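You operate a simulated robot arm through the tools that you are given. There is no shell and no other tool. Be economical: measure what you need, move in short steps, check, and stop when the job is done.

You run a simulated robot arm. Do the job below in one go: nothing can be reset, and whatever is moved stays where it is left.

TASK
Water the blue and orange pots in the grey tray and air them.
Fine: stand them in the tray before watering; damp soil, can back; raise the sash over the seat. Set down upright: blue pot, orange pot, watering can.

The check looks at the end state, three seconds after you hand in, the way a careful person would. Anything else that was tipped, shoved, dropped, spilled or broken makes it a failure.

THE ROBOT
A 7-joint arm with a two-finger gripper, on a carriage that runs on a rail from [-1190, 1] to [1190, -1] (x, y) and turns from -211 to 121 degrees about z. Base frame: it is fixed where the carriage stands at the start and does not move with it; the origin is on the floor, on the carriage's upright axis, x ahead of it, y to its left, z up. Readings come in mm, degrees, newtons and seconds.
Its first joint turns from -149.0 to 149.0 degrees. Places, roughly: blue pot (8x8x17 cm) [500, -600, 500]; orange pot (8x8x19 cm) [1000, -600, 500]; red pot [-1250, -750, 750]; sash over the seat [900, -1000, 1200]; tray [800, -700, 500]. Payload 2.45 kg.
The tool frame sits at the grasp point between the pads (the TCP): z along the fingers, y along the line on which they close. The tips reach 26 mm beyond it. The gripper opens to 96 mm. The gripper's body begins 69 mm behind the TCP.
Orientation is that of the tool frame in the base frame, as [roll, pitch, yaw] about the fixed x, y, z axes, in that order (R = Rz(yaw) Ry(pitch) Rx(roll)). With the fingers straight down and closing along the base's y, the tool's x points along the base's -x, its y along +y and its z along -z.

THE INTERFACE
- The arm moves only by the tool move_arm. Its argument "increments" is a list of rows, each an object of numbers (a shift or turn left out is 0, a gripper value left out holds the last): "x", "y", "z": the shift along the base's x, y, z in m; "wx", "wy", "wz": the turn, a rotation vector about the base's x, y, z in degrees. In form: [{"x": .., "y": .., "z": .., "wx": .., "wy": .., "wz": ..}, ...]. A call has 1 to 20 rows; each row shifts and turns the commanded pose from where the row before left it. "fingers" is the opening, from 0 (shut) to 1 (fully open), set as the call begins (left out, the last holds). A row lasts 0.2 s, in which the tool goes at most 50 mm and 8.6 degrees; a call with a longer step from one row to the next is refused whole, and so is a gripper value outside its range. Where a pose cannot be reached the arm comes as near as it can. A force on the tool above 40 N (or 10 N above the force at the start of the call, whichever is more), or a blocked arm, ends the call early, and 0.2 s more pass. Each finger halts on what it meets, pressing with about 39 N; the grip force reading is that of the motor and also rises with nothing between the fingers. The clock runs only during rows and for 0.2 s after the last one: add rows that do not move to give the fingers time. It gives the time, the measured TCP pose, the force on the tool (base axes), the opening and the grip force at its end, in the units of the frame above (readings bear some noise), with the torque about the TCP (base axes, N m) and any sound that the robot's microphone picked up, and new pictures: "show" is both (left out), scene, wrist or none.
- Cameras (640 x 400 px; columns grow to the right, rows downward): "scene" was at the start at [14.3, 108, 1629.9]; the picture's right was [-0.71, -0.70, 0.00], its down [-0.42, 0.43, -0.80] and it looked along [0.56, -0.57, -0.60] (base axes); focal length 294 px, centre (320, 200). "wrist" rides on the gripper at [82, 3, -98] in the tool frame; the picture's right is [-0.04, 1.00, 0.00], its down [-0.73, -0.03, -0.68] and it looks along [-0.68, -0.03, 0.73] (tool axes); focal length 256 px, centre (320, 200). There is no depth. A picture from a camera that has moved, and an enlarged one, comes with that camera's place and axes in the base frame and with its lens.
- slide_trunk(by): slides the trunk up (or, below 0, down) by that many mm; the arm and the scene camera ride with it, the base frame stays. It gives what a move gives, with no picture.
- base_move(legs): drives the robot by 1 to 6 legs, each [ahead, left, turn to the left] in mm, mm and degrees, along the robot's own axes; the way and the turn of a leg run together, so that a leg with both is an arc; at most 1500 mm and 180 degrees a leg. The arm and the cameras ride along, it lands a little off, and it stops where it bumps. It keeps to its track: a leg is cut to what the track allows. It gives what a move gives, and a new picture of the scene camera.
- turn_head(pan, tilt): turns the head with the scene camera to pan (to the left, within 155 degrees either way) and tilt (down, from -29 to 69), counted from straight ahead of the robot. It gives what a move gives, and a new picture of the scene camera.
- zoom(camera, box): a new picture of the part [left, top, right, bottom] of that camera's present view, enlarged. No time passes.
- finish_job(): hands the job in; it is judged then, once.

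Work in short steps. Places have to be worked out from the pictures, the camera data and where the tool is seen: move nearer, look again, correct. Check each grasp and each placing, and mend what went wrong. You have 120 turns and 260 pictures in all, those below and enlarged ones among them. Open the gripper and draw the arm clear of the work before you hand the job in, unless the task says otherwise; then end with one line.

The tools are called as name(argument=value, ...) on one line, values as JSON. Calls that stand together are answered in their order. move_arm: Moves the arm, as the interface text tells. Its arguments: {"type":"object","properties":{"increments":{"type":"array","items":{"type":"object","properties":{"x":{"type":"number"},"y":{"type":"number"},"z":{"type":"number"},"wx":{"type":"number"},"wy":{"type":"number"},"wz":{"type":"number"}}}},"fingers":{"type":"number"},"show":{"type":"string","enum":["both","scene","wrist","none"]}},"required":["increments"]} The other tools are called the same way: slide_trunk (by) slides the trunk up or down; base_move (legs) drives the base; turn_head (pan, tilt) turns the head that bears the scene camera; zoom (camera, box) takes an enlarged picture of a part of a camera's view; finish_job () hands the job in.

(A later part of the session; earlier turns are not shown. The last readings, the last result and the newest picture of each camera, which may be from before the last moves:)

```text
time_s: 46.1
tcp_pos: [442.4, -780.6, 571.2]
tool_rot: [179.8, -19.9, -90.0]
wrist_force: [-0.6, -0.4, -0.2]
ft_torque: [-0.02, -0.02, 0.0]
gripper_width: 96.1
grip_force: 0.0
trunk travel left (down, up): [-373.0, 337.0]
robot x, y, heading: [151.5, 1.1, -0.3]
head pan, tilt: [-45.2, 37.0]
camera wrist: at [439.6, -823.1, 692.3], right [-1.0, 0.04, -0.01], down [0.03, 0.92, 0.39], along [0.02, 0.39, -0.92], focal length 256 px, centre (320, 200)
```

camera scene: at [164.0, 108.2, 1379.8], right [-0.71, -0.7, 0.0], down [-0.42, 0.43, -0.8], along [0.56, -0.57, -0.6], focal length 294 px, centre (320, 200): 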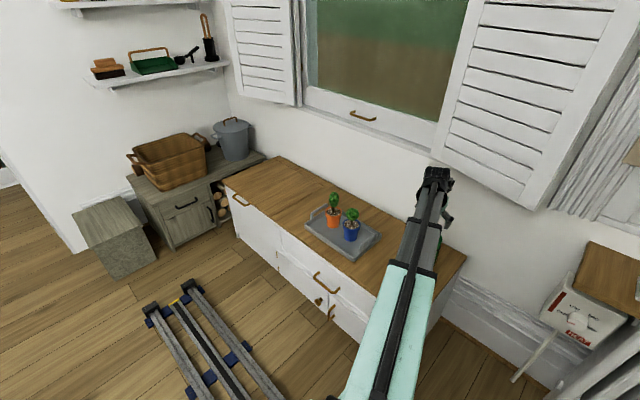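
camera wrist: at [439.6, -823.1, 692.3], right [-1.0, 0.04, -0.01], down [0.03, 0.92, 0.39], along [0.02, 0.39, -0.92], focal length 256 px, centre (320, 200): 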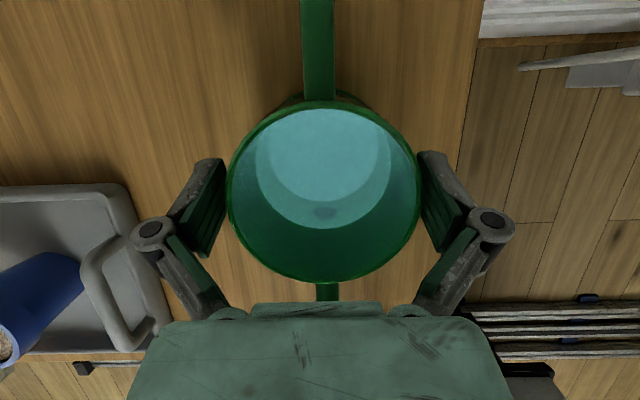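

Fits without contact. Closing on the can, then a small test lift.

move_arm(increments=[{}, {}, {}], fingers=0.0, show="none")

move_arm(increments=[{"z": 0.01}, {"z": 0.02}, {"z": 0.02}, {}], show="both")

```text
time_s: 46.9
tcp_pos: [441.7, -780.0, 570.6]
tool_rot: [179.7, -19.9, -90.1]
wrist_force: [-1.5, -0.9, 3.5]
ft_torque: [-0.12, 0.21, -0.02]
gripper_width: 92.3
grip_force: 39.0
trunk travel left (down, up): [-373.0, 337.0]
robot x, y, heading: [147.4, 0.8, -0.1]
head pan, tilt: [-45.2, 37.0]
```

```text
time_s: 47.9
tcp_pos: [439.5, -781.4, 620.5]
tool_rot: [179.6, -19.7, -89.9]
wrist_force: [0.3, -1.2, -6.6]
ft_torque: [-0.04, 0.0, -0.02]
gripper_width: 92.2
grip_force: 38.7
trunk travel left (down, up): [-373.0, 337.0]
robot x, y, heading: [151.3, -1.7, -0.0]
head pan, tilt: [-45.2, 37.0]
camera scene: at [164.2, 107.3, 1379.9], right [-0.71, -0.7, 0.0], down [-0.42, 0.43, -0.8], along [0.56, -0.57, -0.6], focal length 294 px, centre (320, 200)
camera wrist: at [438.3, -823.5, 742.4], right [-1.0, 0.04, -0.01], down [0.03, 0.92, 0.39], along [0.02, 0.39, -0.92], focal length 256 px, centre (320, 200)
```

scene: 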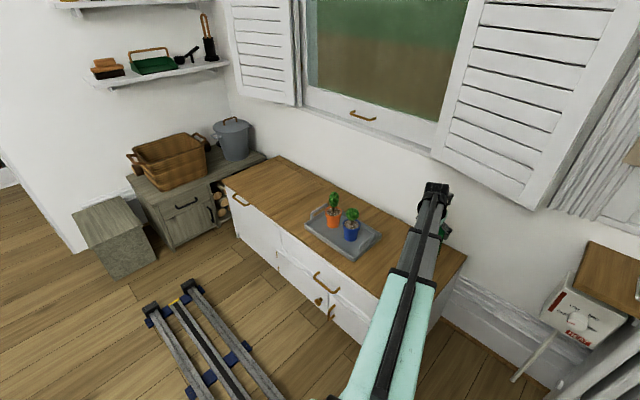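
wrist: 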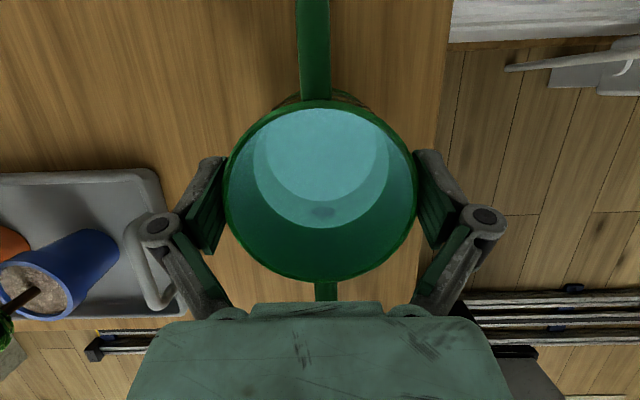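

The can is held (92 mm grip, about 0.67 kg). I'll lift 30 mm more and yaw it −45°, so the spout points diagonally and the body stays off the wall while pouring.

move_arm(increments=[{"z": 0.02}, {"z": 0.015}, {"wz": -6}, {"wz": -6.5}, {"wz": -6.5}, {"wz": -6.5}, {"wz": -6.5}, {"wz": -6.5}, {"wz": -6.5}], show="both")

```text
time_s: 49.9
tcp_pos: [440.2, -780.7, 656.3]
tool_rot: [179.6, -19.9, -135.2]
wrist_force: [-0.6, -0.1, -6.8]
ft_torque: [-0.1, 0.04, 0.02]
gripper_width: 92.1
grip_force: 38.4
trunk travel left (down, up): [-373.0, 337.0]
robot x, y, heading: [149.1, -0.4, -0.2]
head pan, tilt: [-45.2, 37.0]
camera scene: at [164.2, 107.3, 1379.9], right [-0.71, -0.7, 0.0], down [-0.42, 0.43, -0.8], along [0.56, -0.57, -0.6], focal length 294 px, centre (320, 200)
camera wrist: at [408.1, -809.4, 776.6], right [-0.68, 0.74, -0.01], down [0.68, 0.63, 0.39], along [0.29, 0.26, -0.92], focal length 256 px, centre (320, 200)
```

scene: 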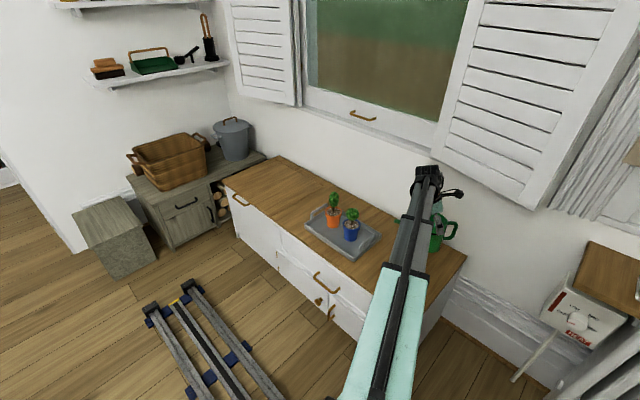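
wrist: 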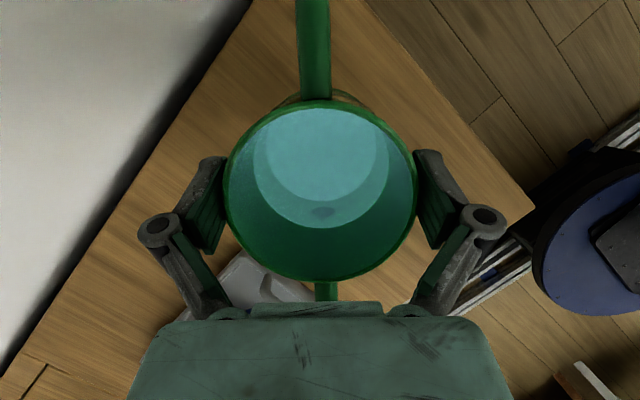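

The spout now points along (+x,+y). To pour naturally and keep the pots in the head camera's view, I'll bring the can round the front of the seat, drive the base to x≈800, then approach from the right.

move_arm(increments=[{"y": 0.04}, {"y": 0.045}, {"y": 0.045}, {"y": 0.045}, {"y": 0.045}, {"y": 0.045}, {"y": 0.02}], show="none")

base_move(legs=[[400, 0, 0]])

```text
time_s: 51.5
tcp_pos: [441.0, -495.9, 658.0]
tool_rot: [179.7, -19.8, -135.1]
wrist_force: [0.0, -0.6, -5.9]
ft_torque: [-0.04, 0.06, -0.03]
gripper_width: 92.2
grip_force: 39.4
trunk travel left (down, up): [-373.0, 337.0]
robot x, y, heading: [153.1, -3.0, -0.1]
head pan, tilt: [-45.2, 37.0]
```

```text
time_s: 54.0
tcp_pos: [845.7, -496.6, 658.2]
tool_rot: [179.7, -19.9, -135.0]
wrist_force: [-0.2, 0.4, -6.6]
ft_torque: [-0.05, 0.06, 0.04]
gripper_width: 92.2
grip_force: 39.2
trunk travel left (down, up): [-373.0, 337.0]
robot x, y, heading: [551.8, -2.6, 0.0]
head pan, tilt: [-45.2, 37.0]
camera scene: at [569.0, 107.3, 1379.9], right [-0.71, -0.7, 0.0], down [-0.42, 0.43, -0.8], along [0.56, -0.57, -0.6], focal length 294 px, centre (320, 200)
```

scene: 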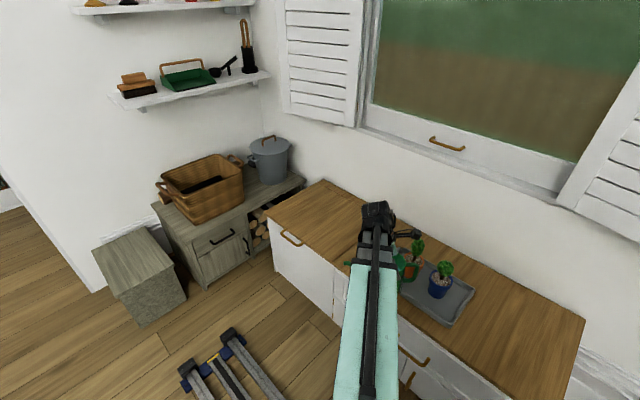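

Now shift the arm −x in front of the seat, then another base step.

move_arm(increments=[{"x": -0.04}, {"x": -0.045}, {"x": -0.045}, {"x": -0.045}, {"x": -0.045}, {"x": -0.045}, {"x": -0.045}, {"x": -0.045}, {"x": -0.045}], show="none")

base_move(legs=[[230, 0, 0]])

move_arm(increments=[{"x": -0.04}, {"x": -0.045}, {"x": -0.045}, {"x": -0.045}], show="none")

turn_head(pan=-105, tilt=45)

```text
time_s: 56.0
tcp_pos: [450.3, -520.9, 658.4]
tool_rot: [179.7, -19.9, -134.9]
wrist_force: [-0.4, -0.1, -6.6]
ft_torque: [-0.02, 0.08, 0.01]
gripper_width: 92.4
grip_force: 39.4
out of reach, approached as far as the arm can: row 4, 5, 6
trunk travel left (down, up): [-373.0, 337.0]
robot x, y, heading: [553.1, 0.6, -0.3]
head pan, tilt: [-45.2, 37.0]
```

```text
time_s: 57.7
tcp_pos: [673.5, -520.1, 658.0]
tool_rot: [179.7, -19.9, -135.1]
wrist_force: [0.3, 0.8, -6.1]
ft_torque: [-0.04, 0.05, 0.0]
gripper_width: 92.4
grip_force: 39.1
trunk travel left (down, up): [-373.0, 337.0]
robot x, y, heading: [777.4, 2.5, -0.2]
head pan, tilt: [-45.2, 37.0]
camera scene: at [792.0, 107.1, 1379.9], right [-0.71, -0.7, 0.0], down [-0.42, 0.43, -0.8], along [0.56, -0.57, -0.6], focal length 294 px, centre (320, 200)
```

scene: 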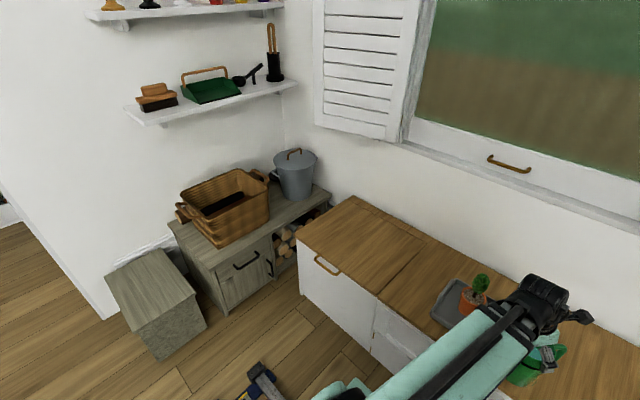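

```text
time_s: 58.7
tcp_pos: [495.2, -523.1, 657.2]
tool_rot: [179.6, -19.9, -135.1]
wrist_force: [0.5, -0.5, -5.7]
ft_torque: [-0.07, 0.08, 0.02]
gripper_width: 92.4
grip_force: 38.6
trunk travel left (down, up): [-373.0, 337.0]
robot x, y, heading: [776.9, -0.4, -0.3]
head pan, tilt: [-45.2, 37.0]
```

```text
time_s: 60.0
tcp_pos: [497.0, -521.9, 656.1]
tool_rot: [179.7, -19.8, -135.2]
wrist_force: [0.9, -0.5, -6.1]
ft_torque: [-0.06, 0.04, -0.02]
gripper_width: 92.2
grip_force: 39.2
trunk travel left (down, up): [-373.0, 337.0]
robot x, y, heading: [777.2, 0.5, 0.0]
head pan, tilt: [-105.0, 45.0]
camera scene: at [709.7, 90.6, 1368.1], right [-0.97, 0.26, 0.0], down [0.19, 0.68, -0.71], along [-0.19, -0.68, -0.71], focal length 294 px, centre (320, 200)
```

scene: 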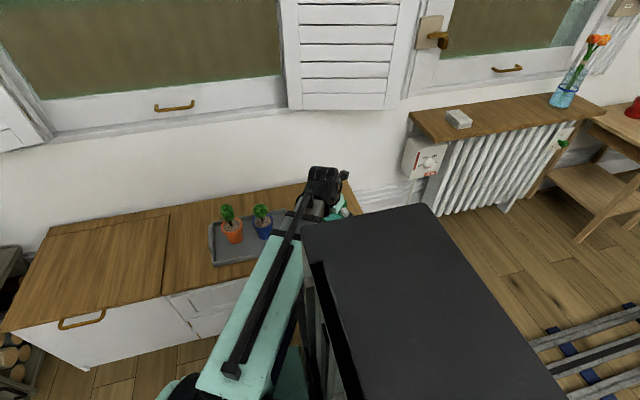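

Clear view of the pots. Moving the can back behind the tray's right end, spout short of the blue pot.

move_arm(increments=[{"y": -0.04}, {"y": -0.045}, {"y": -0.045}, {"y": -0.045}, {"y": -0.04, "x": 0.02}, {"y": -0.04, "x": 0.02}, {"x": 0.02}], show="both")

zoom(camera="scene", box=[190, 160, 390, 285])

```text
time_s: 61.6
tcp_pos: [558.0, -773.8, 658.1]
tool_rot: [179.7, -19.8, -135.2]
wrist_force: [-0.4, 0.1, -5.5]
ft_torque: [-0.09, 0.05, 0.0]
gripper_width: 92.5
grip_force: 38.7
trunk travel left (down, up): [-373.0, 337.0]
robot x, y, heading: [774.8, -0.4, -0.2]
head pan, tilt: [-105.0, 45.0]
camera scene: at [709.5, 90.3, 1368.1], right [-0.96, 0.26, 0.0], down [0.19, 0.68, -0.71], along [-0.19, -0.68, -0.71], focal length 294 px, centre (320, 200)
camera wrist: at [526.7, -801.9, 778.3], right [-0.68, 0.74, -0.01], down [0.68, 0.63, 0.39], along [0.29, 0.26, -0.92], focal length 256 px, centre (320, 200)
```

scene: 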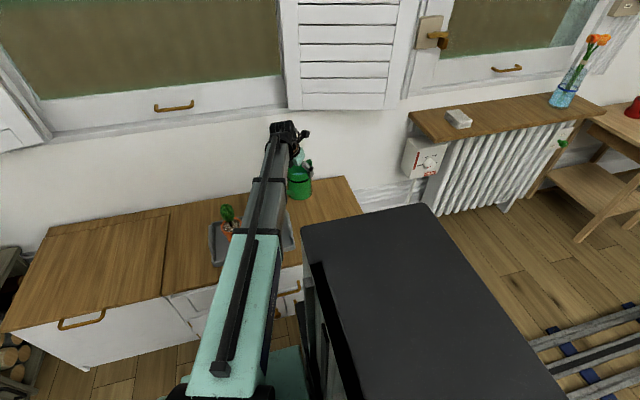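
wrist: 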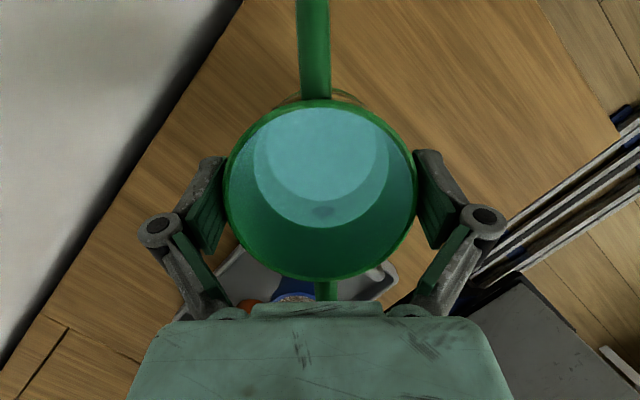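

```text
3.20 times, centred on (290, 222) of scene
camera zoom: at [709.5, 90.3, 1368.1], right [-0.96, 0.26, 0.0], down [0.19, 0.68, -0.71], along [-0.19, -0.68, -0.71], focal length 941 px, centre (416, 128)
```

zoom: 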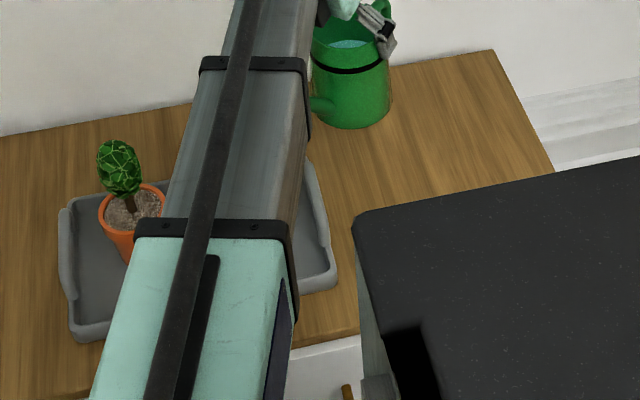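

The arm hides the blue pot from here. The view was better with the robot well to the right of the can, so I'll retreat to the front and step the base back while keeping the can in place.

move_arm(increments=[{"y": 0.04}, {"y": 0.045}, {"y": 0.045}, {"y": 0.045}, {"y": 0.04}, {"y": 0.035}], show="none")

base_move(legs=[[-300, 0, 0]])

move_arm(increments=[{"x": 0.04}, {"x": 0.045}, {"x": 0.045}, {"x": 0.045}, {"x": 0.045}, {"x": 0.045}, {"x": 0.035}], show="none")

base_move(legs=[[-180, 0, 0.3]])

move_arm(increments=[{"x": 0.04}, {"x": 0.045}, {"x": 0.045}, {"x": 0.045}], show="none")

turn_head(pan=-60, tilt=42)

```text
time_s: 63.0
tcp_pos: [556.7, -525.9, 659.5]
tool_rot: [179.7, -19.8, -135.1]
wrist_force: [0.0, -0.2, -6.9]
ft_torque: [0.0, 0.08, -0.06]
gripper_width: 92.4
grip_force: 38.7
trunk travel left (down, up): [-373.0, 337.0]
robot x, y, heading: [780.4, -3.2, -0.1]
head pan, tilt: [-105.0, 45.0]
```

```text
time_s: 65.0
tcp_pos: [260.0, -524.8, 660.0]
tool_rot: [179.7, -19.9, -135.3]
wrist_force: [0.5, -0.5, -5.8]
ft_torque: [-0.08, 0.05, -0.02]
gripper_width: 92.3
grip_force: 39.1
trunk travel left (down, up): [-373.0, 337.0]
robot x, y, heading: [481.9, -0.0, -0.6]
head pan, tilt: [-105.0, 45.0]
camera scene: at [416.0, 91.2, 1368.1], right [-0.96, 0.27, 0.0], down [0.19, 0.68, -0.71], along [-0.19, -0.68, -0.71], focal length 294 px, centre (320, 200)
```

scene: 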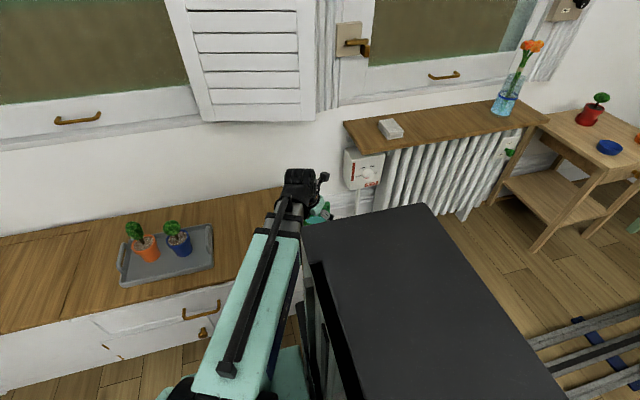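

```text
time_s: 66.6
tcp_pos: [558.8, -525.0, 658.0]
tool_rot: [179.7, -19.9, -135.4]
wrist_force: [0.3, -0.7, -7.2]
ft_torque: [-0.05, 0.06, -0.02]
gripper_width: 92.4
grip_force: 38.8
trunk travel left (down, up): [-373.0, 337.0]
robot x, y, heading: [482.4, -4.7, -0.6]
head pan, tilt: [-105.0, 45.0]
```

```text
time_s: 68.1
tcp_pos: [387.2, -523.9, 659.0]
tool_rot: [179.7, -19.9, -135.0]
wrist_force: [0.9, 0.4, -6.4]
ft_torque: [-0.05, 0.05, 0.01]
gripper_width: 92.0
grip_force: 38.9
trunk travel left (down, up): [-373.0, 337.0]
robot x, y, heading: [309.4, -2.6, -0.4]
head pan, tilt: [-105.0, 45.0]
camera scene: at [239.9, 90.8, 1368.1], right [-0.97, 0.26, 0.0], down [0.18, 0.68, -0.71], along [-0.18, -0.68, -0.71], focal length 294 px, centre (320, 200)
```

scene: 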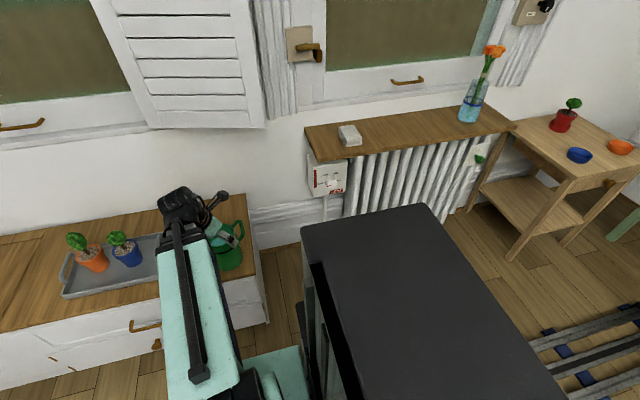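

```text
time_s: 69.1
tcp_pos: [565.9, -523.4, 657.0]
tool_rot: [179.6, -19.8, -134.9]
wrist_force: [-0.7, -0.2, -6.3]
ft_torque: [-0.07, 0.05, 0.01]
gripper_width: 92.0
grip_force: 38.5
trunk travel left (down, up): [-373.0, 337.0]
robot x, y, heading: [307.7, -2.8, -0.3]
head pan, tilt: [-105.0, 45.0]
```

```text
time_s: 70.2
tcp_pos: [563.8, -523.6, 657.0]
tool_rot: [179.8, -19.8, -134.9]
wrist_force: [1.3, 0.1, -5.6]
ft_torque: [-0.06, 0.03, 0.02]
gripper_width: 92.5
grip_force: 38.9
trunk travel left (down, up): [-373.0, 337.0]
robot x, y, heading: [308.0, 0.2, -0.6]
head pan, tilt: [-60.0, 42.0]
camera scene: at [302.7, 96.7, 1372.4], right [-0.87, -0.5, 0.0], down [-0.33, 0.58, -0.74], along [0.37, -0.64, -0.67], focal length 294 px, centre (320, 200)
```

scene: 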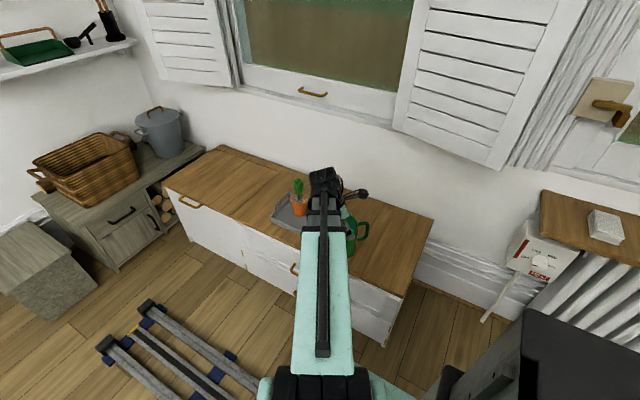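

Moving the can back behind the tray corner and checking the view.

move_arm(increments=[{"y": -0.04}, {"y": -0.045}, {"y": -0.045}, {"y": -0.045}, {"y": -0.04}, {"y": -0.035}], show="scene")

zoom(camera="scene", box=[240, 140, 440, 265])

```text
time_s: 71.6
tcp_pos: [562.9, -774.4, 659.4]
tool_rot: [179.6, -19.9, -135.0]
wrist_force: [0.5, 0.0, -6.2]
ft_torque: [-0.06, 0.03, -0.01]
gripper_width: 92.3
grip_force: 39.0
trunk travel left (down, up): [-373.0, 337.0]
robot x, y, heading: [308.6, -2.9, -0.5]
head pan, tilt: [-60.0, 42.0]
camera scene: at [302.8, 96.8, 1372.4], right [-0.87, -0.5, 0.0], down [-0.33, 0.58, -0.74], along [0.37, -0.64, -0.67], focal length 294 px, centre (320, 200)
```

scene: 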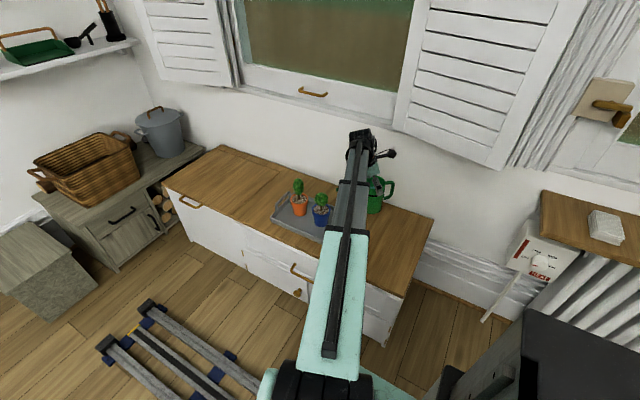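

```text
3.20 times, centred on (340, 202) of scene
camera zoom: at [302.8, 96.8, 1372.4], right [-0.87, -0.5, 0.0], down [-0.33, 0.58, -0.74], along [0.37, -0.64, -0.67], focal length 941 px, centre (256, 192)
```

zoom: 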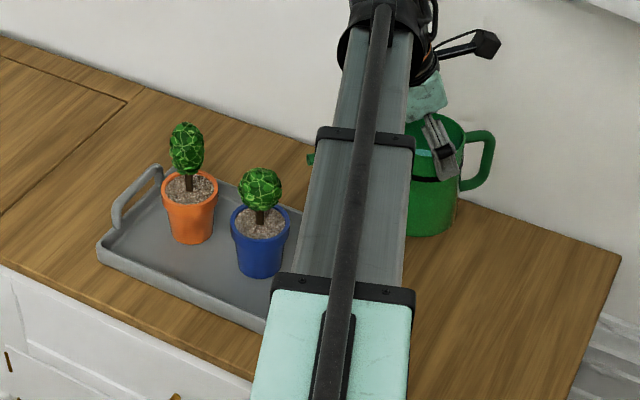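

The measured spout tip and pot rims match my predictions within a few pixels: tip (670,-667,670), blue (729,-652), orange about (837,-653). I'll tilt 12°, which is below the pouring angle, and lower beside the blue pot.

move_arm(increments=[{"wx": -2.83, "wy": 2.83}, {"wx": -2.83, "wy": 2.83}, {"wx": -2.83, "wy": 2.83}, {"z": -0.035}, {"z": -0.03}], show="none")

zoom(camera="scene", box=[240, 140, 440, 265])

```text
time_s: 72.8
tcp_pos: [563.3, -773.5, 592.2]
tool_rot: [179.7, -31.9, -135.2]
wrist_force: [0.3, -0.2, -6.0]
ft_torque: [-0.01, 0.01, 0.0]
gripper_width: 92.4
grip_force: 39.2
trunk travel left (down, up): [-373.0, 337.0]
robot x, y, heading: [309.3, 0.9, -0.2]
head pan, tilt: [-60.0, 42.0]
```

```text
3.20 times, centred on (340, 202) of scene
camera zoom: at [302.7, 96.8, 1372.4], right [-0.87, -0.5, 0.0], down [-0.33, 0.58, -0.74], along [0.37, -0.64, -0.67], focal length 941 px, centre (256, 192)
```

zoom: 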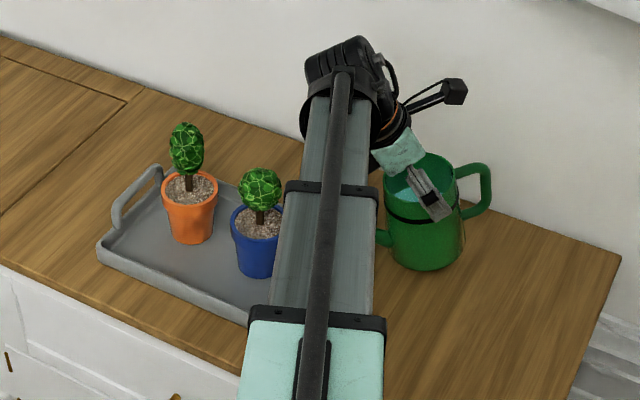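

The arm would cover the pot as I move in, so I'll step the base 130 mm back (away from the pots) and then reach in.

base_move(legs=[[-130, 0, 0.3]])

move_arm(increments=[{"x": 0.04}, {"x": 0.04}, {"x": 0.04}], show="scene")

zoom(camera="scene", box=[200, 120, 400, 245])

```text
time_s: 74.1
tcp_pos: [435.0, -772.9, 592.2]
tool_rot: [179.7, -31.9, -134.7]
wrist_force: [0.6, -0.5, -7.1]
ft_torque: [-0.01, 0.03, 0.0]
gripper_width: 92.2
grip_force: 38.8
trunk travel left (down, up): [-373.0, 337.0]
robot x, y, heading: [173.4, 1.0, -0.2]
head pan, tilt: [-60.0, 42.0]
camera scene: at [168.0, 96.6, 1372.4], right [-0.86, -0.5, 0.0], down [-0.34, 0.58, -0.74], along [0.37, -0.64, -0.67], focal length 294 px, centre (320, 200)
```

scene: 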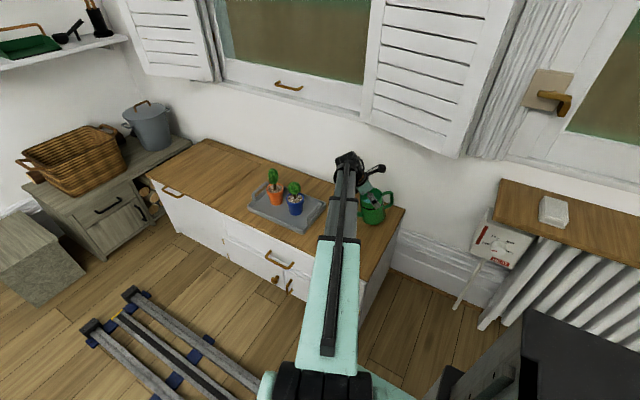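

```text
time_s: 74.9
tcp_pos: [552.7, -772.7, 591.7]
tool_rot: [179.6, -31.9, -134.7]
wrist_force: [0.4, 0.3, -7.5]
ft_torque: [0.0, 0.0, -0.02]
gripper_width: 92.1
grip_force: 39.5
trunk travel left (down, up): [-373.0, 337.0]
robot x, y, heading: [173.6, -2.4, 0.1]
head pan, tilt: [-60.0, 42.0]
camera scene: at [167.8, 96.5, 1372.4], right [-0.86, -0.5, 0.0], down [-0.34, 0.58, -0.74], along [0.37, -0.64, -0.67], focal length 294 px, centre (320, 200)
```

scene: 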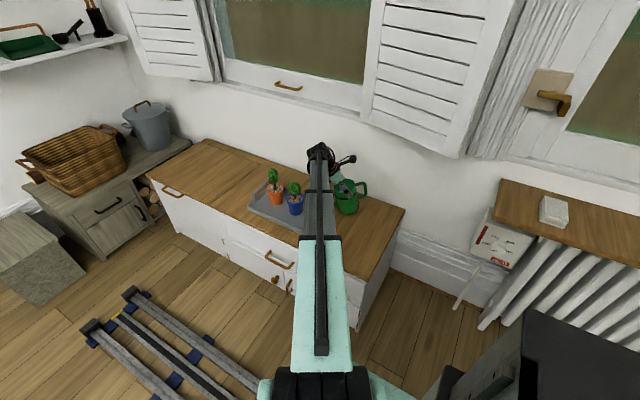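

```text
3.20 times, centred on (300, 182) of scene
camera zoom: at [167.8, 96.5, 1372.4], right [-0.86, -0.5, 0.0], down [-0.34, 0.58, -0.74], along [0.37, -0.64, -0.67], focal length 941 px, centre (384, 256)
```

zoom: 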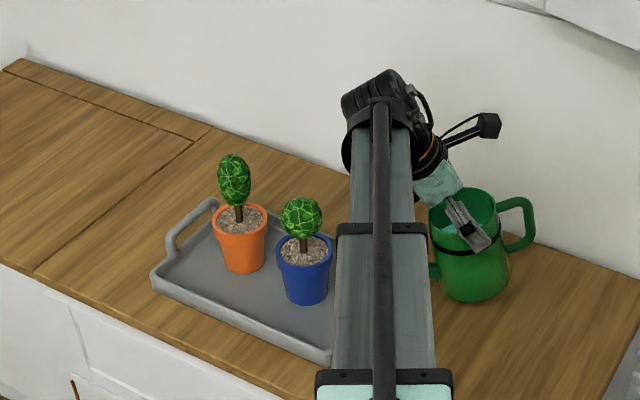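

The remaining approach is validated by kinematics. Moving the tip over blue's soil edge, still unpoured.

move_arm(increments=[{"x": 0.02, "y": -0.004}, {"x": 0.02}, {"x": 0.01}], show="wrist")

zoom(camera="scene", box=[240, 150, 360, 225])

```text
time_s: 75.7
tcp_pos: [604.5, -776.1, 592.8]
tool_rot: [179.7, -31.9, -134.7]
wrist_force: [-3.4, -1.4, -6.8]
ft_torque: [-0.09, 0.35, 0.05]
gripper_width: 92.1
grip_force: 39.1
trunk travel left (down, up): [-373.0, 337.0]
robot x, y, heading: [173.1, 3.3, 0.2]
head pan, tilt: [-60.0, 42.0]
camera wrist: at [590.6, -786.8, 719.8], right [-0.68, 0.73, -0.01], down [0.71, 0.67, 0.19], along [0.15, 0.12, -0.98], focal length 256 px, centre (320, 200)
```

wrist: 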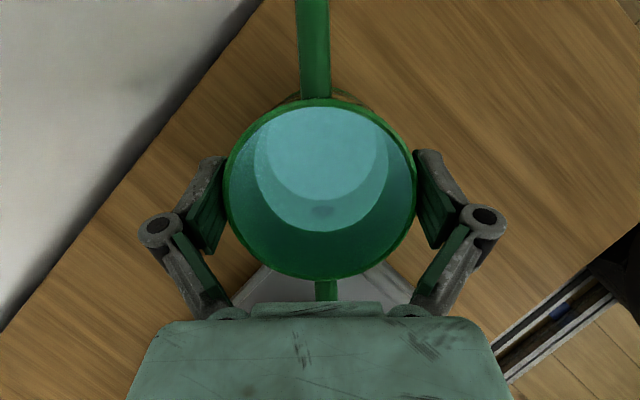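

```text
5.33 times, centred on (300, 188) of scene
camera zoom: at [167.8, 96.6, 1372.4], right [-0.86, -0.5, 0.0], down [-0.34, 0.58, -0.74], along [0.37, -0.64, -0.67], focal length 1568 px, centre (427, 267)
```

zoom: 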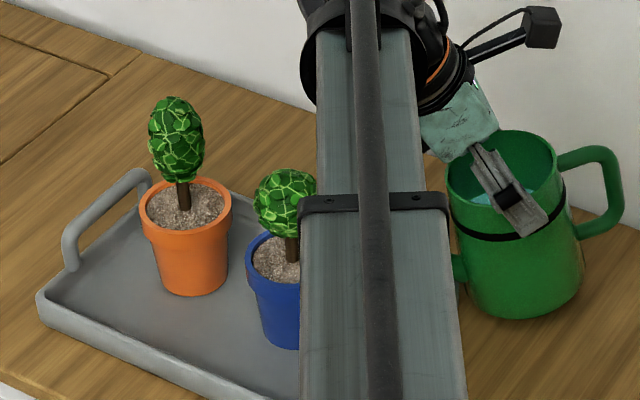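

A 3.5 N side force appeared, probably the can's low front edge touching the tray corner. I'll back off, add a little tilt (to 17°, still below pouring) and lift before returning.

move_arm(increments=[{"x": -0.015, "y": -0.005}, {"x": -0.015, "z": 0.01}, {"wx": -1.77, "wy": 1.77, "z": 0.007}, {"wx": -1.77, "wy": 1.77}, {}], show="scene")

zoom(camera="scene", box=[240, 150, 360, 225])

```text
time_s: 76.9
tcp_pos: [575.0, -781.1, 610.6]
tool_rot: [179.6, -36.8, -134.6]
wrist_force: [-0.1, 0.3, -6.7]
ft_torque: [0.06, -0.03, -0.02]
gripper_width: 92.3
grip_force: 38.6
trunk travel left (down, up): [-373.0, 337.0]
robot x, y, heading: [172.6, 0.5, 0.0]
head pan, tilt: [-60.0, 42.0]
camera scene: at [168.0, 96.6, 1372.4], right [-0.86, -0.5, 0.0], down [-0.34, 0.58, -0.74], along [0.37, -0.64, -0.67], focal length 294 px, centre (320, 200)
```

scene: 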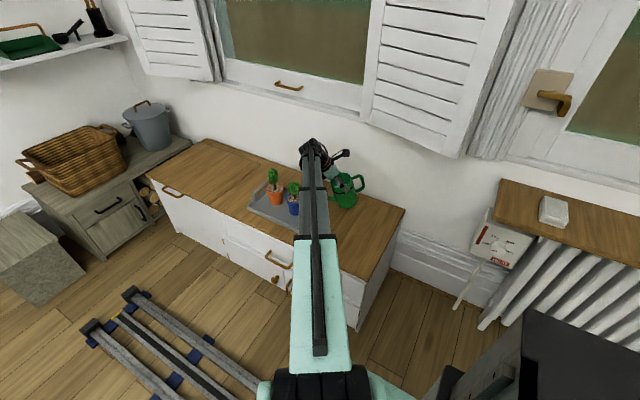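

```text
5.33 times, centred on (300, 188) of scene
camera zoom: at [168.0, 96.6, 1372.4], right [-0.86, -0.5, 0.0], down [-0.34, 0.58, -0.74], along [0.37, -0.64, -0.67], focal length 1568 px, centre (427, 267)
```

zoom: 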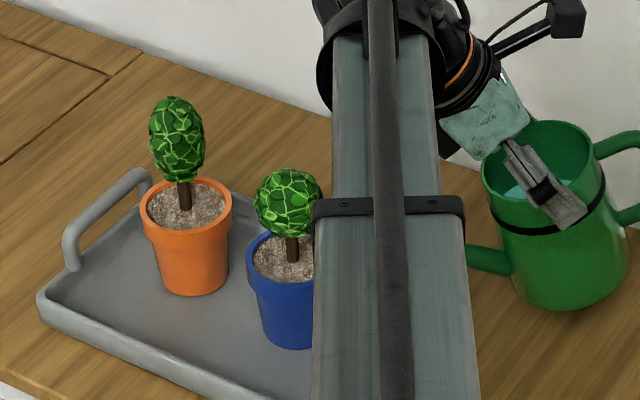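

The tray and pots look unmoved. Moving in again, now higher, and watching the side force.

move_arm(increments=[{"x": 0.015, "y": 0.002}, {"x": 0.015, "y": 0.002}, {}], show="none")

zoom(camera="scene", box=[240, 150, 360, 225])

```text
time_s: 77.7
tcp_pos: [604.4, -777.0, 609.1]
tool_rot: [179.6, -36.9, -134.6]
wrist_force: [0.8, 0.4, -6.8]
ft_torque: [0.01, 0.02, -0.02]
gripper_width: 92.1
grip_force: 38.9
trunk travel left (down, up): [-373.0, 337.0]
robot x, y, heading: [171.1, -0.5, 0.0]
head pan, tilt: [-60.0, 42.0]
```

```text
5.33 times, centred on (300, 188) of scene
camera zoom: at [168.0, 96.6, 1372.4], right [-0.86, -0.5, 0.0], down [-0.34, 0.58, -0.74], along [0.37, -0.64, -0.67], focal length 1568 px, centre (427, 267)
```

zoom: 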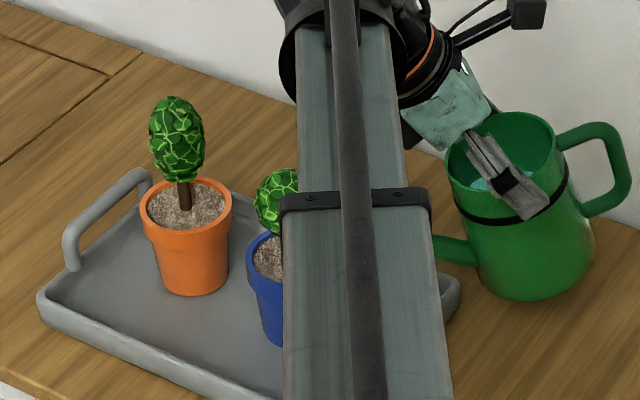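

No contact. Now I'll begin pouring: tilt 3° more about the spout tip and listen.

move_arm(increments=[{"x": 0.0014, "y": 0.0014, "z": 0.005, "wx": -2.12, "wy": 2.12}, {}, {}], show="scene")

zoom(camera="scene", box=[240, 150, 360, 225])

```text
time_s: 78.5
tcp_pos: [606.9, -775.7, 613.8]
tool_rot: [179.6, -39.9, -134.6]
wrist_force: [-0.9, -0.8, -6.1]
ft_torque: [0.04, 0.01, 0.0]
gripper_width: 92.3
grip_force: 39.1
trunk travel left (down, up): [-373.0, 337.0]
robot x, y, heading: [170.4, 1.6, 0.3]
head pan, tilt: [-60.0, 42.0]
camera scene: at [168.0, 96.6, 1372.4], right [-0.86, -0.5, 0.0], down [-0.34, 0.58, -0.74], along [0.37, -0.64, -0.67], focal length 294 px, centre (320, 200)
```

scene: 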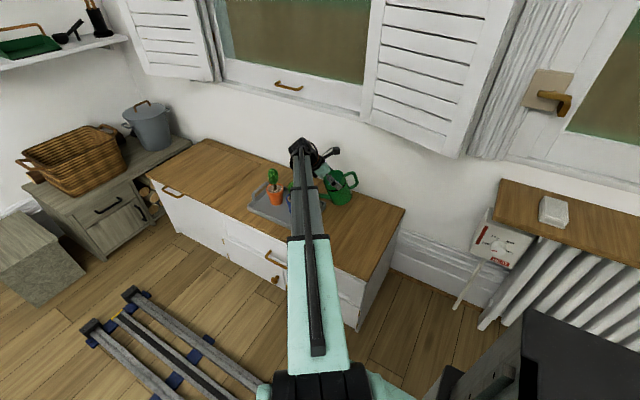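

```text
5.33 times, centred on (300, 188) of scene
camera zoom: at [168.0, 96.6, 1372.4], right [-0.86, -0.5, 0.0], down [-0.34, 0.58, -0.74], along [0.37, -0.64, -0.67], focal length 1568 px, centre (427, 267)
```

zoom: 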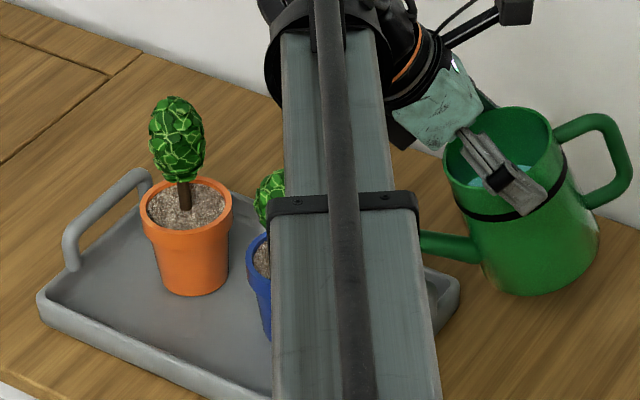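

No sound yet. Another 3°.

move_arm(increments=[{"x": 0.0017, "y": 0.0017, "z": 0.007, "wx": -2.12, "wy": 2.12}, {}, {}], show="wrist")

```text
time_s: 79.3
tcp_pos: [607.3, -773.9, 622.2]
tool_rot: [179.5, -42.9, -134.7]
wrist_force: [0.3, 0.5, -5.0]
ft_torque: [0.06, -0.03, -0.03]
gripper_width: 92.4
grip_force: 38.8
trunk travel left (down, up): [-373.0, 337.0]
robot x, y, heading: [175.7, -1.8, 0.1]
head pan, tilt: [-60.0, 42.0]
camera wrist: at [611.8, -767.1, 749.3], right [-0.69, 0.73, -0.02], down [0.73, 0.69, 0.0], along [0.01, -0.02, -1.0], focal length 256 px, centre (320, 200)
```

wrist: 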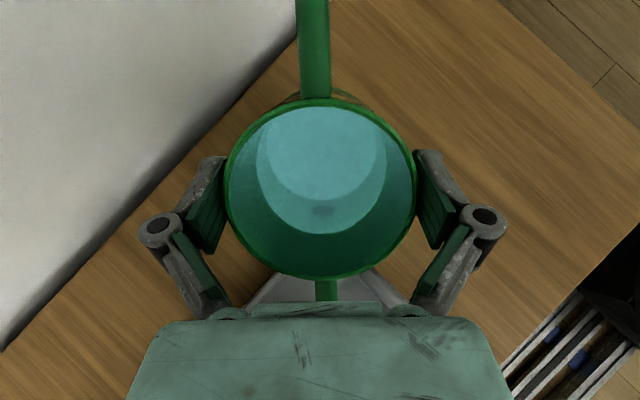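

Force reads −5.0 N, so it may be pouring. I'll hold briefly and look at the pot.

move_arm(increments=[{}, {}, {}], show="none")

zoom(camera="scene", box=[240, 150, 360, 225])

```text
time_s: 80.1
tcp_pos: [609.2, -774.0, 621.2]
tool_rot: [179.6, -42.8, -134.6]
wrist_force: [-0.1, -0.3, -5.0]
ft_torque: [0.05, -0.02, 0.0]
gripper_width: 92.2
grip_force: 39.2
trunk travel left (down, up): [-373.0, 337.0]
robot x, y, heading: [172.1, -4.5, 0.3]
head pan, tilt: [-60.0, 42.0]
```

```text
5.33 times, centred on (300, 188) of scene
camera zoom: at [168.0, 96.7, 1372.4], right [-0.86, -0.5, 0.0], down [-0.34, 0.58, -0.74], along [0.37, -0.64, -0.67], focal length 1568 px, centre (427, 267)
```

zoom: 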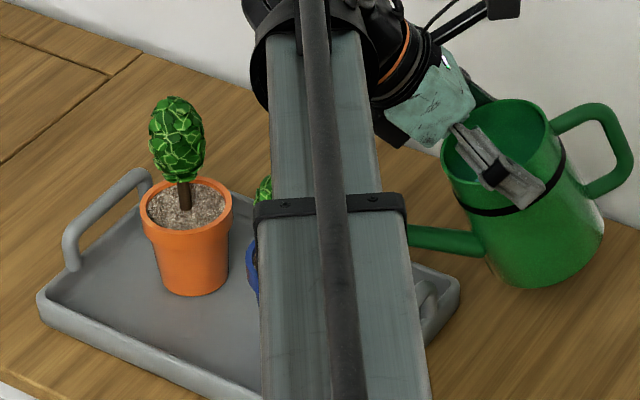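

I can't see the soil past the arm. I'll untilt to 17°, back away and inspect blue's soil.

move_arm(increments=[{"x": -0.0017, "y": -0.0017, "z": -0.007, "wx": 2.12, "wy": -2.12}, {"x": -0.0014, "y": -0.0014, "z": -0.005, "wx": 2.12, "wy": -2.12}, {"wx": 1.4, "wy": -1.4, "x": -0.01}, {"x": -0.025}, {"x": -0.02}], show="none")

zoom(camera="scene", box=[250, 160, 330, 220])

```text
time_s: 81.3
tcp_pos: [548.5, -776.4, 609.3]
tool_rot: [179.7, -34.9, -134.5]
wrist_force: [1.2, -0.2, -5.7]
ft_torque: [0.02, -0.07, 0.01]
gripper_width: 92.2
grip_force: 39.1
trunk travel left (down, up): [-373.0, 337.0]
robot x, y, heading: [171.3, 2.0, 0.4]
head pan, tilt: [-60.0, 42.0]
```

```text
6.67 times, centred on (290, 190) of scene
camera zoom: at [168.0, 96.7, 1372.4], right [-0.86, -0.5, 0.0], down [-0.34, 0.58, -0.74], along [0.37, -0.64, -0.67], focal length 1960 px, centre (520, 267)
```

zoom: 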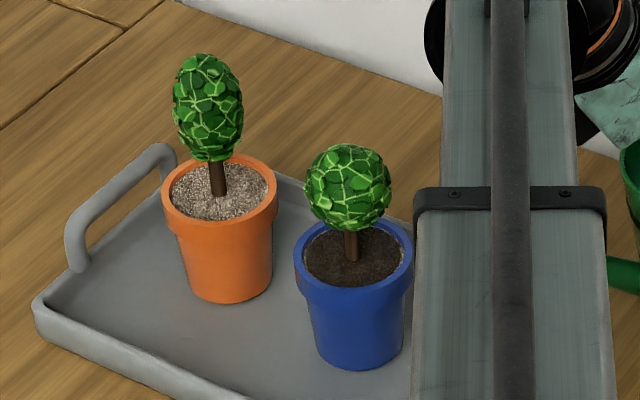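

Blue's soil is now dark and damp, with nothing spilled. For orange I'll raise the can over the plants, shift +x by the base, and come down beside it.

move_arm(increments=[{"z": 0.04, "wx": 2.0, "wy": -2.0}, {"z": 0.04, "wx": 2.0, "wy": -2.0}, {"z": 0.03}], show="none")

base_move(legs=[[138, 0, -0.2]])

zoom(camera="scene", box=[240, 140, 400, 240])

```text
time_s: 82.1
tcp_pos: [549.7, -777.0, 720.1]
tool_rot: [179.6, -29.1, -134.7]
wrist_force: [0.0, 0.3, -5.8]
ft_torque: [-0.01, 0.0, 0.01]
gripper_width: 92.0
grip_force: 39.0
trunk travel left (down, up): [-373.0, 337.0]
robot x, y, heading: [172.1, -1.3, 0.2]
head pan, tilt: [-60.0, 42.0]
```

```text
time_s: 83.4
tcp_pos: [686.5, -776.7, 720.6]
tool_rot: [179.6, -29.2, -134.7]
wrist_force: [-0.2, -0.4, -6.1]
ft_torque: [-0.03, -0.02, -0.01]
gripper_width: 92.4
grip_force: 39.1
trunk travel left (down, up): [-373.0, 337.0]
robot x, y, heading: [314.7, -0.1, 0.3]
head pan, tilt: [-60.0, 42.0]
camera scene: at [305.6, 96.6, 1372.4], right [-0.86, -0.5, 0.0], down [-0.34, 0.58, -0.74], along [0.37, -0.64, -0.67], focal length 294 px, centre (320, 200)
```

scene: 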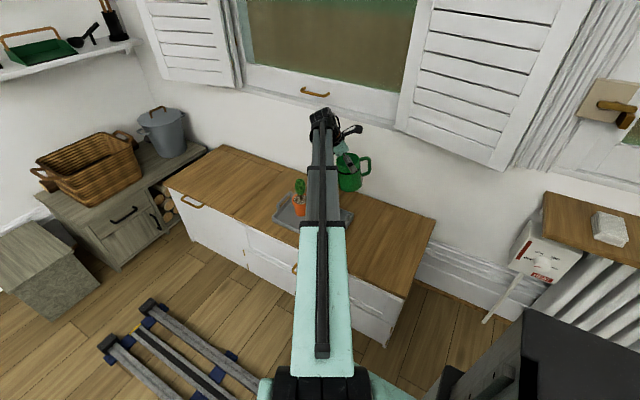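

```text
4.00 times, centred on (320, 190) of scene
camera zoom: at [305.6, 96.6, 1372.4], right [-0.86, -0.5, 0.0], down [-0.34, 0.58, -0.74], along [0.37, -0.64, -0.67], focal length 1176 px, centre (320, 240)
```

zoom: 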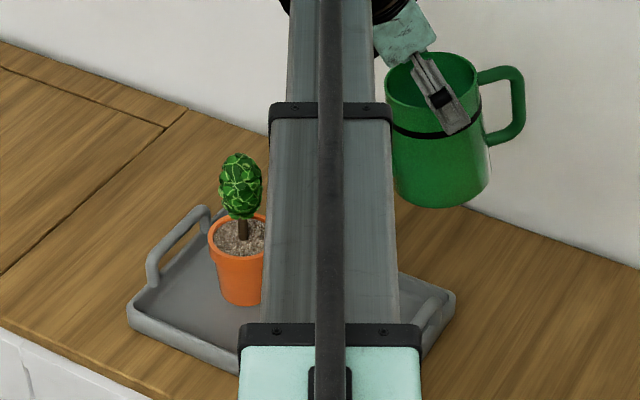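

In position, with the spout tip above and short of orange. Descending beside it and tilting to 17°.

move_arm(increments=[{"z": -0.035}, {"z": -0.035}, {"z": -0.017, "wx": -2.75, "wy": 2.75}, {"z": -0.015, "wx": -2.75, "wy": 2.75}, {}], show="none")

move_arm(increments=[{"x": 0.0125}, {"x": 0.0125}, {}], show="none")

zoom(camera="scene", box=[240, 140, 400, 240])

```text
time_s: 84.6
tcp_pos: [687.6, -776.0, 618.7]
tool_rot: [179.6, -37.0, -134.7]
wrist_force: [-0.2, -0.2, -6.5]
ft_torque: [0.02, 0.01, -0.01]
gripper_width: 92.0
grip_force: 38.9
trunk travel left (down, up): [-373.0, 337.0]
robot x, y, heading: [307.2, -2.2, 0.3]
head pan, tilt: [-60.0, 42.0]
```

```text
time_s: 85.4
tcp_pos: [712.5, -778.0, 618.8]
tool_rot: [179.6, -37.0, -134.7]
wrist_force: [-0.4, -0.1, -5.7]
ft_torque: [0.04, -0.01, -0.01]
gripper_width: 92.1
grip_force: 38.6
trunk travel left (down, up): [-373.0, 337.0]
robot x, y, heading: [310.0, -0.8, 0.1]
head pan, tilt: [-60.0, 42.0]
```

```text
4.00 times, centred on (320, 190) of scene
camera zoom: at [305.8, 96.6, 1372.4], right [-0.86, -0.5, 0.0], down [-0.34, 0.58, -0.74], along [0.37, -0.64, -0.67], focal length 1176 px, centre (320, 240)
```

zoom: 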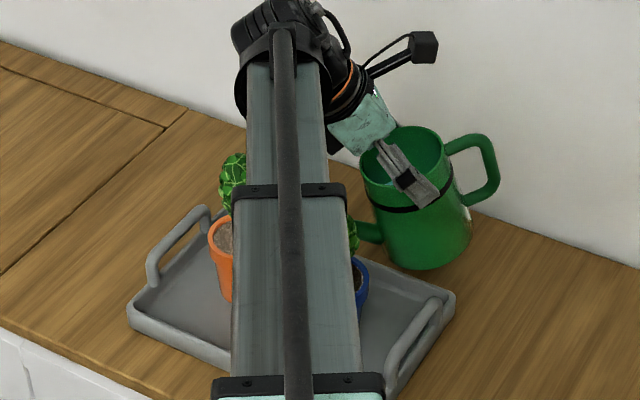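

No contact. Pouring into orange: tilt to 23° as before, then to 27° because the water level is lower, with short holds.

move_arm(increments=[{"x": 0.0014, "y": 0.0014, "z": 0.005, "wx": -2.12, "wy": 2.12}, {"x": 0.0017, "y": 0.0017, "z": 0.007, "wx": -2.12, "wy": 2.12}, {}, {}, {}], show="none")

move_arm(increments=[{"x": 0.0027, "y": 0.0027, "z": 0.009, "wx": -2.83, "wy": 2.83}, {}, {}, {}], show="none")

zoom(camera="scene", box=[260, 160, 340, 220])

```text
time_s: 86.6
tcp_pos: [714.6, -773.9, 631.4]
tool_rot: [179.6, -43.0, -134.7]
wrist_force: [0.1, 0.1, -4.7]
ft_torque: [0.05, -0.07, 0.0]
gripper_width: 92.0
grip_force: 38.7
trunk travel left (down, up): [-373.0, 337.0]
robot x, y, heading: [310.9, 0.2, 0.3]
head pan, tilt: [-60.0, 42.0]
```

```text
time_s: 87.6
tcp_pos: [716.0, -770.6, 639.1]
tool_rot: [179.5, -47.0, -134.6]
wrist_force: [0.0, -0.3, -5.8]
ft_torque: [0.04, -0.04, -0.02]
gripper_width: 92.0
grip_force: 39.0
trunk travel left (down, up): [-373.0, 337.0]
robot x, y, heading: [312.3, -0.1, 0.1]
head pan, tilt: [-60.0, 42.0]
```

```text
6.67 times, centred on (300, 190) of scene
camera zoom: at [305.7, 96.7, 1372.4], right [-0.86, -0.5, 0.0], down [-0.34, 0.58, -0.74], along [0.37, -0.64, -0.67], focal length 1960 px, centre (453, 267)
```

zoom: 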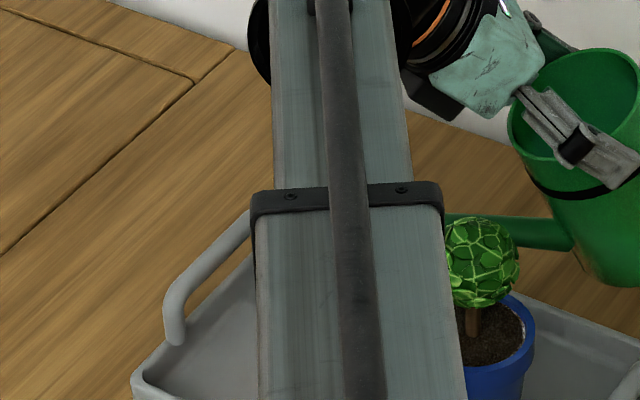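

Untilting, backing off 25 mm, then rising to inspect orange's soil.

move_arm(increments=[{"x": -0.0027, "y": -0.0027, "z": -0.009, "wx": 2.83, "wy": -2.83}, {"x": -0.0017, "y": -0.0017, "z": -0.007, "wx": 2.12, "wy": -2.12}, {"x": -0.0014, "y": -0.0014, "z": -0.003, "wx": 2.12, "wy": -2.12}, {"x": -0.0125}, {"x": -0.0125}, {"z": 0.04, "wx": 2.8, "wy": -2.8}, {"z": 0.04, "wx": 2.8, "wy": -2.8}, {"z": 0.025}], show="none")

base_move(legs=[[-135, 0, -0.1]])

zoom(camera="scene", box=[240, 150, 340, 225])

```text
time_s: 89.4
tcp_pos: [685.2, -776.9, 726.7]
tool_rot: [179.7, -29.0, -134.7]
wrist_force: [0.0, 0.5, -5.1]
ft_torque: [-0.01, 0.02, 0.02]
gripper_width: 92.1
grip_force: 38.9
trunk travel left (down, up): [-373.0, 337.0]
robot x, y, heading: [313.9, -2.1, 0.4]
head pan, tilt: [-60.0, 42.0]
```

```text
time_s: 90.7
tcp_pos: [554.2, -776.9, 727.1]
tool_rot: [179.7, -29.1, -134.7]
wrist_force: [-0.9, -0.7, -4.5]
ft_torque: [-0.03, 0.01, -0.02]
gripper_width: 92.1
grip_force: 38.7
trunk travel left (down, up): [-373.0, 337.0]
robot x, y, heading: [179.0, -2.1, 0.4]
head pan, tilt: [-60.0, 42.0]
camera scene: at [175.9, 96.7, 1372.4], right [-0.86, -0.5, 0.0], down [-0.34, 0.58, -0.74], along [0.37, -0.64, -0.67], focal length 294 px, centre (320, 200)
```

scene: 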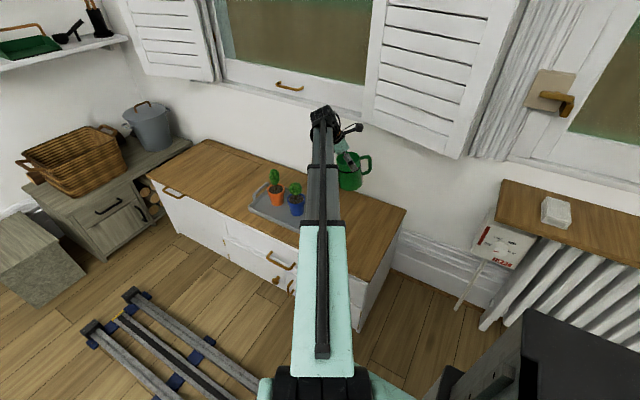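

```text
5.33 times, centred on (290, 188) of scene
camera zoom: at [175.9, 96.7, 1372.4], right [-0.86, -0.5, 0.0], down [-0.34, 0.58, -0.74], along [0.37, -0.64, -0.67], focal length 1568 px, centre (480, 267)
```

zoom: 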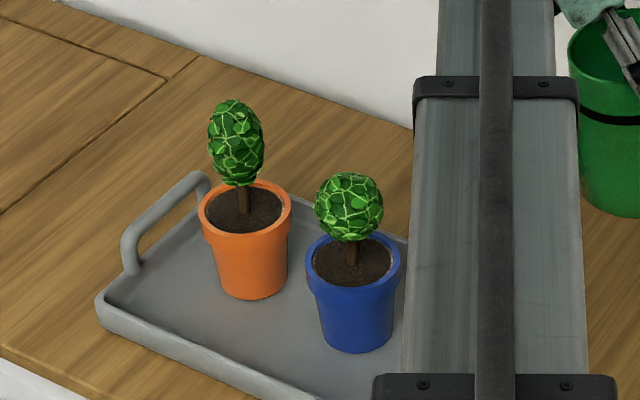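

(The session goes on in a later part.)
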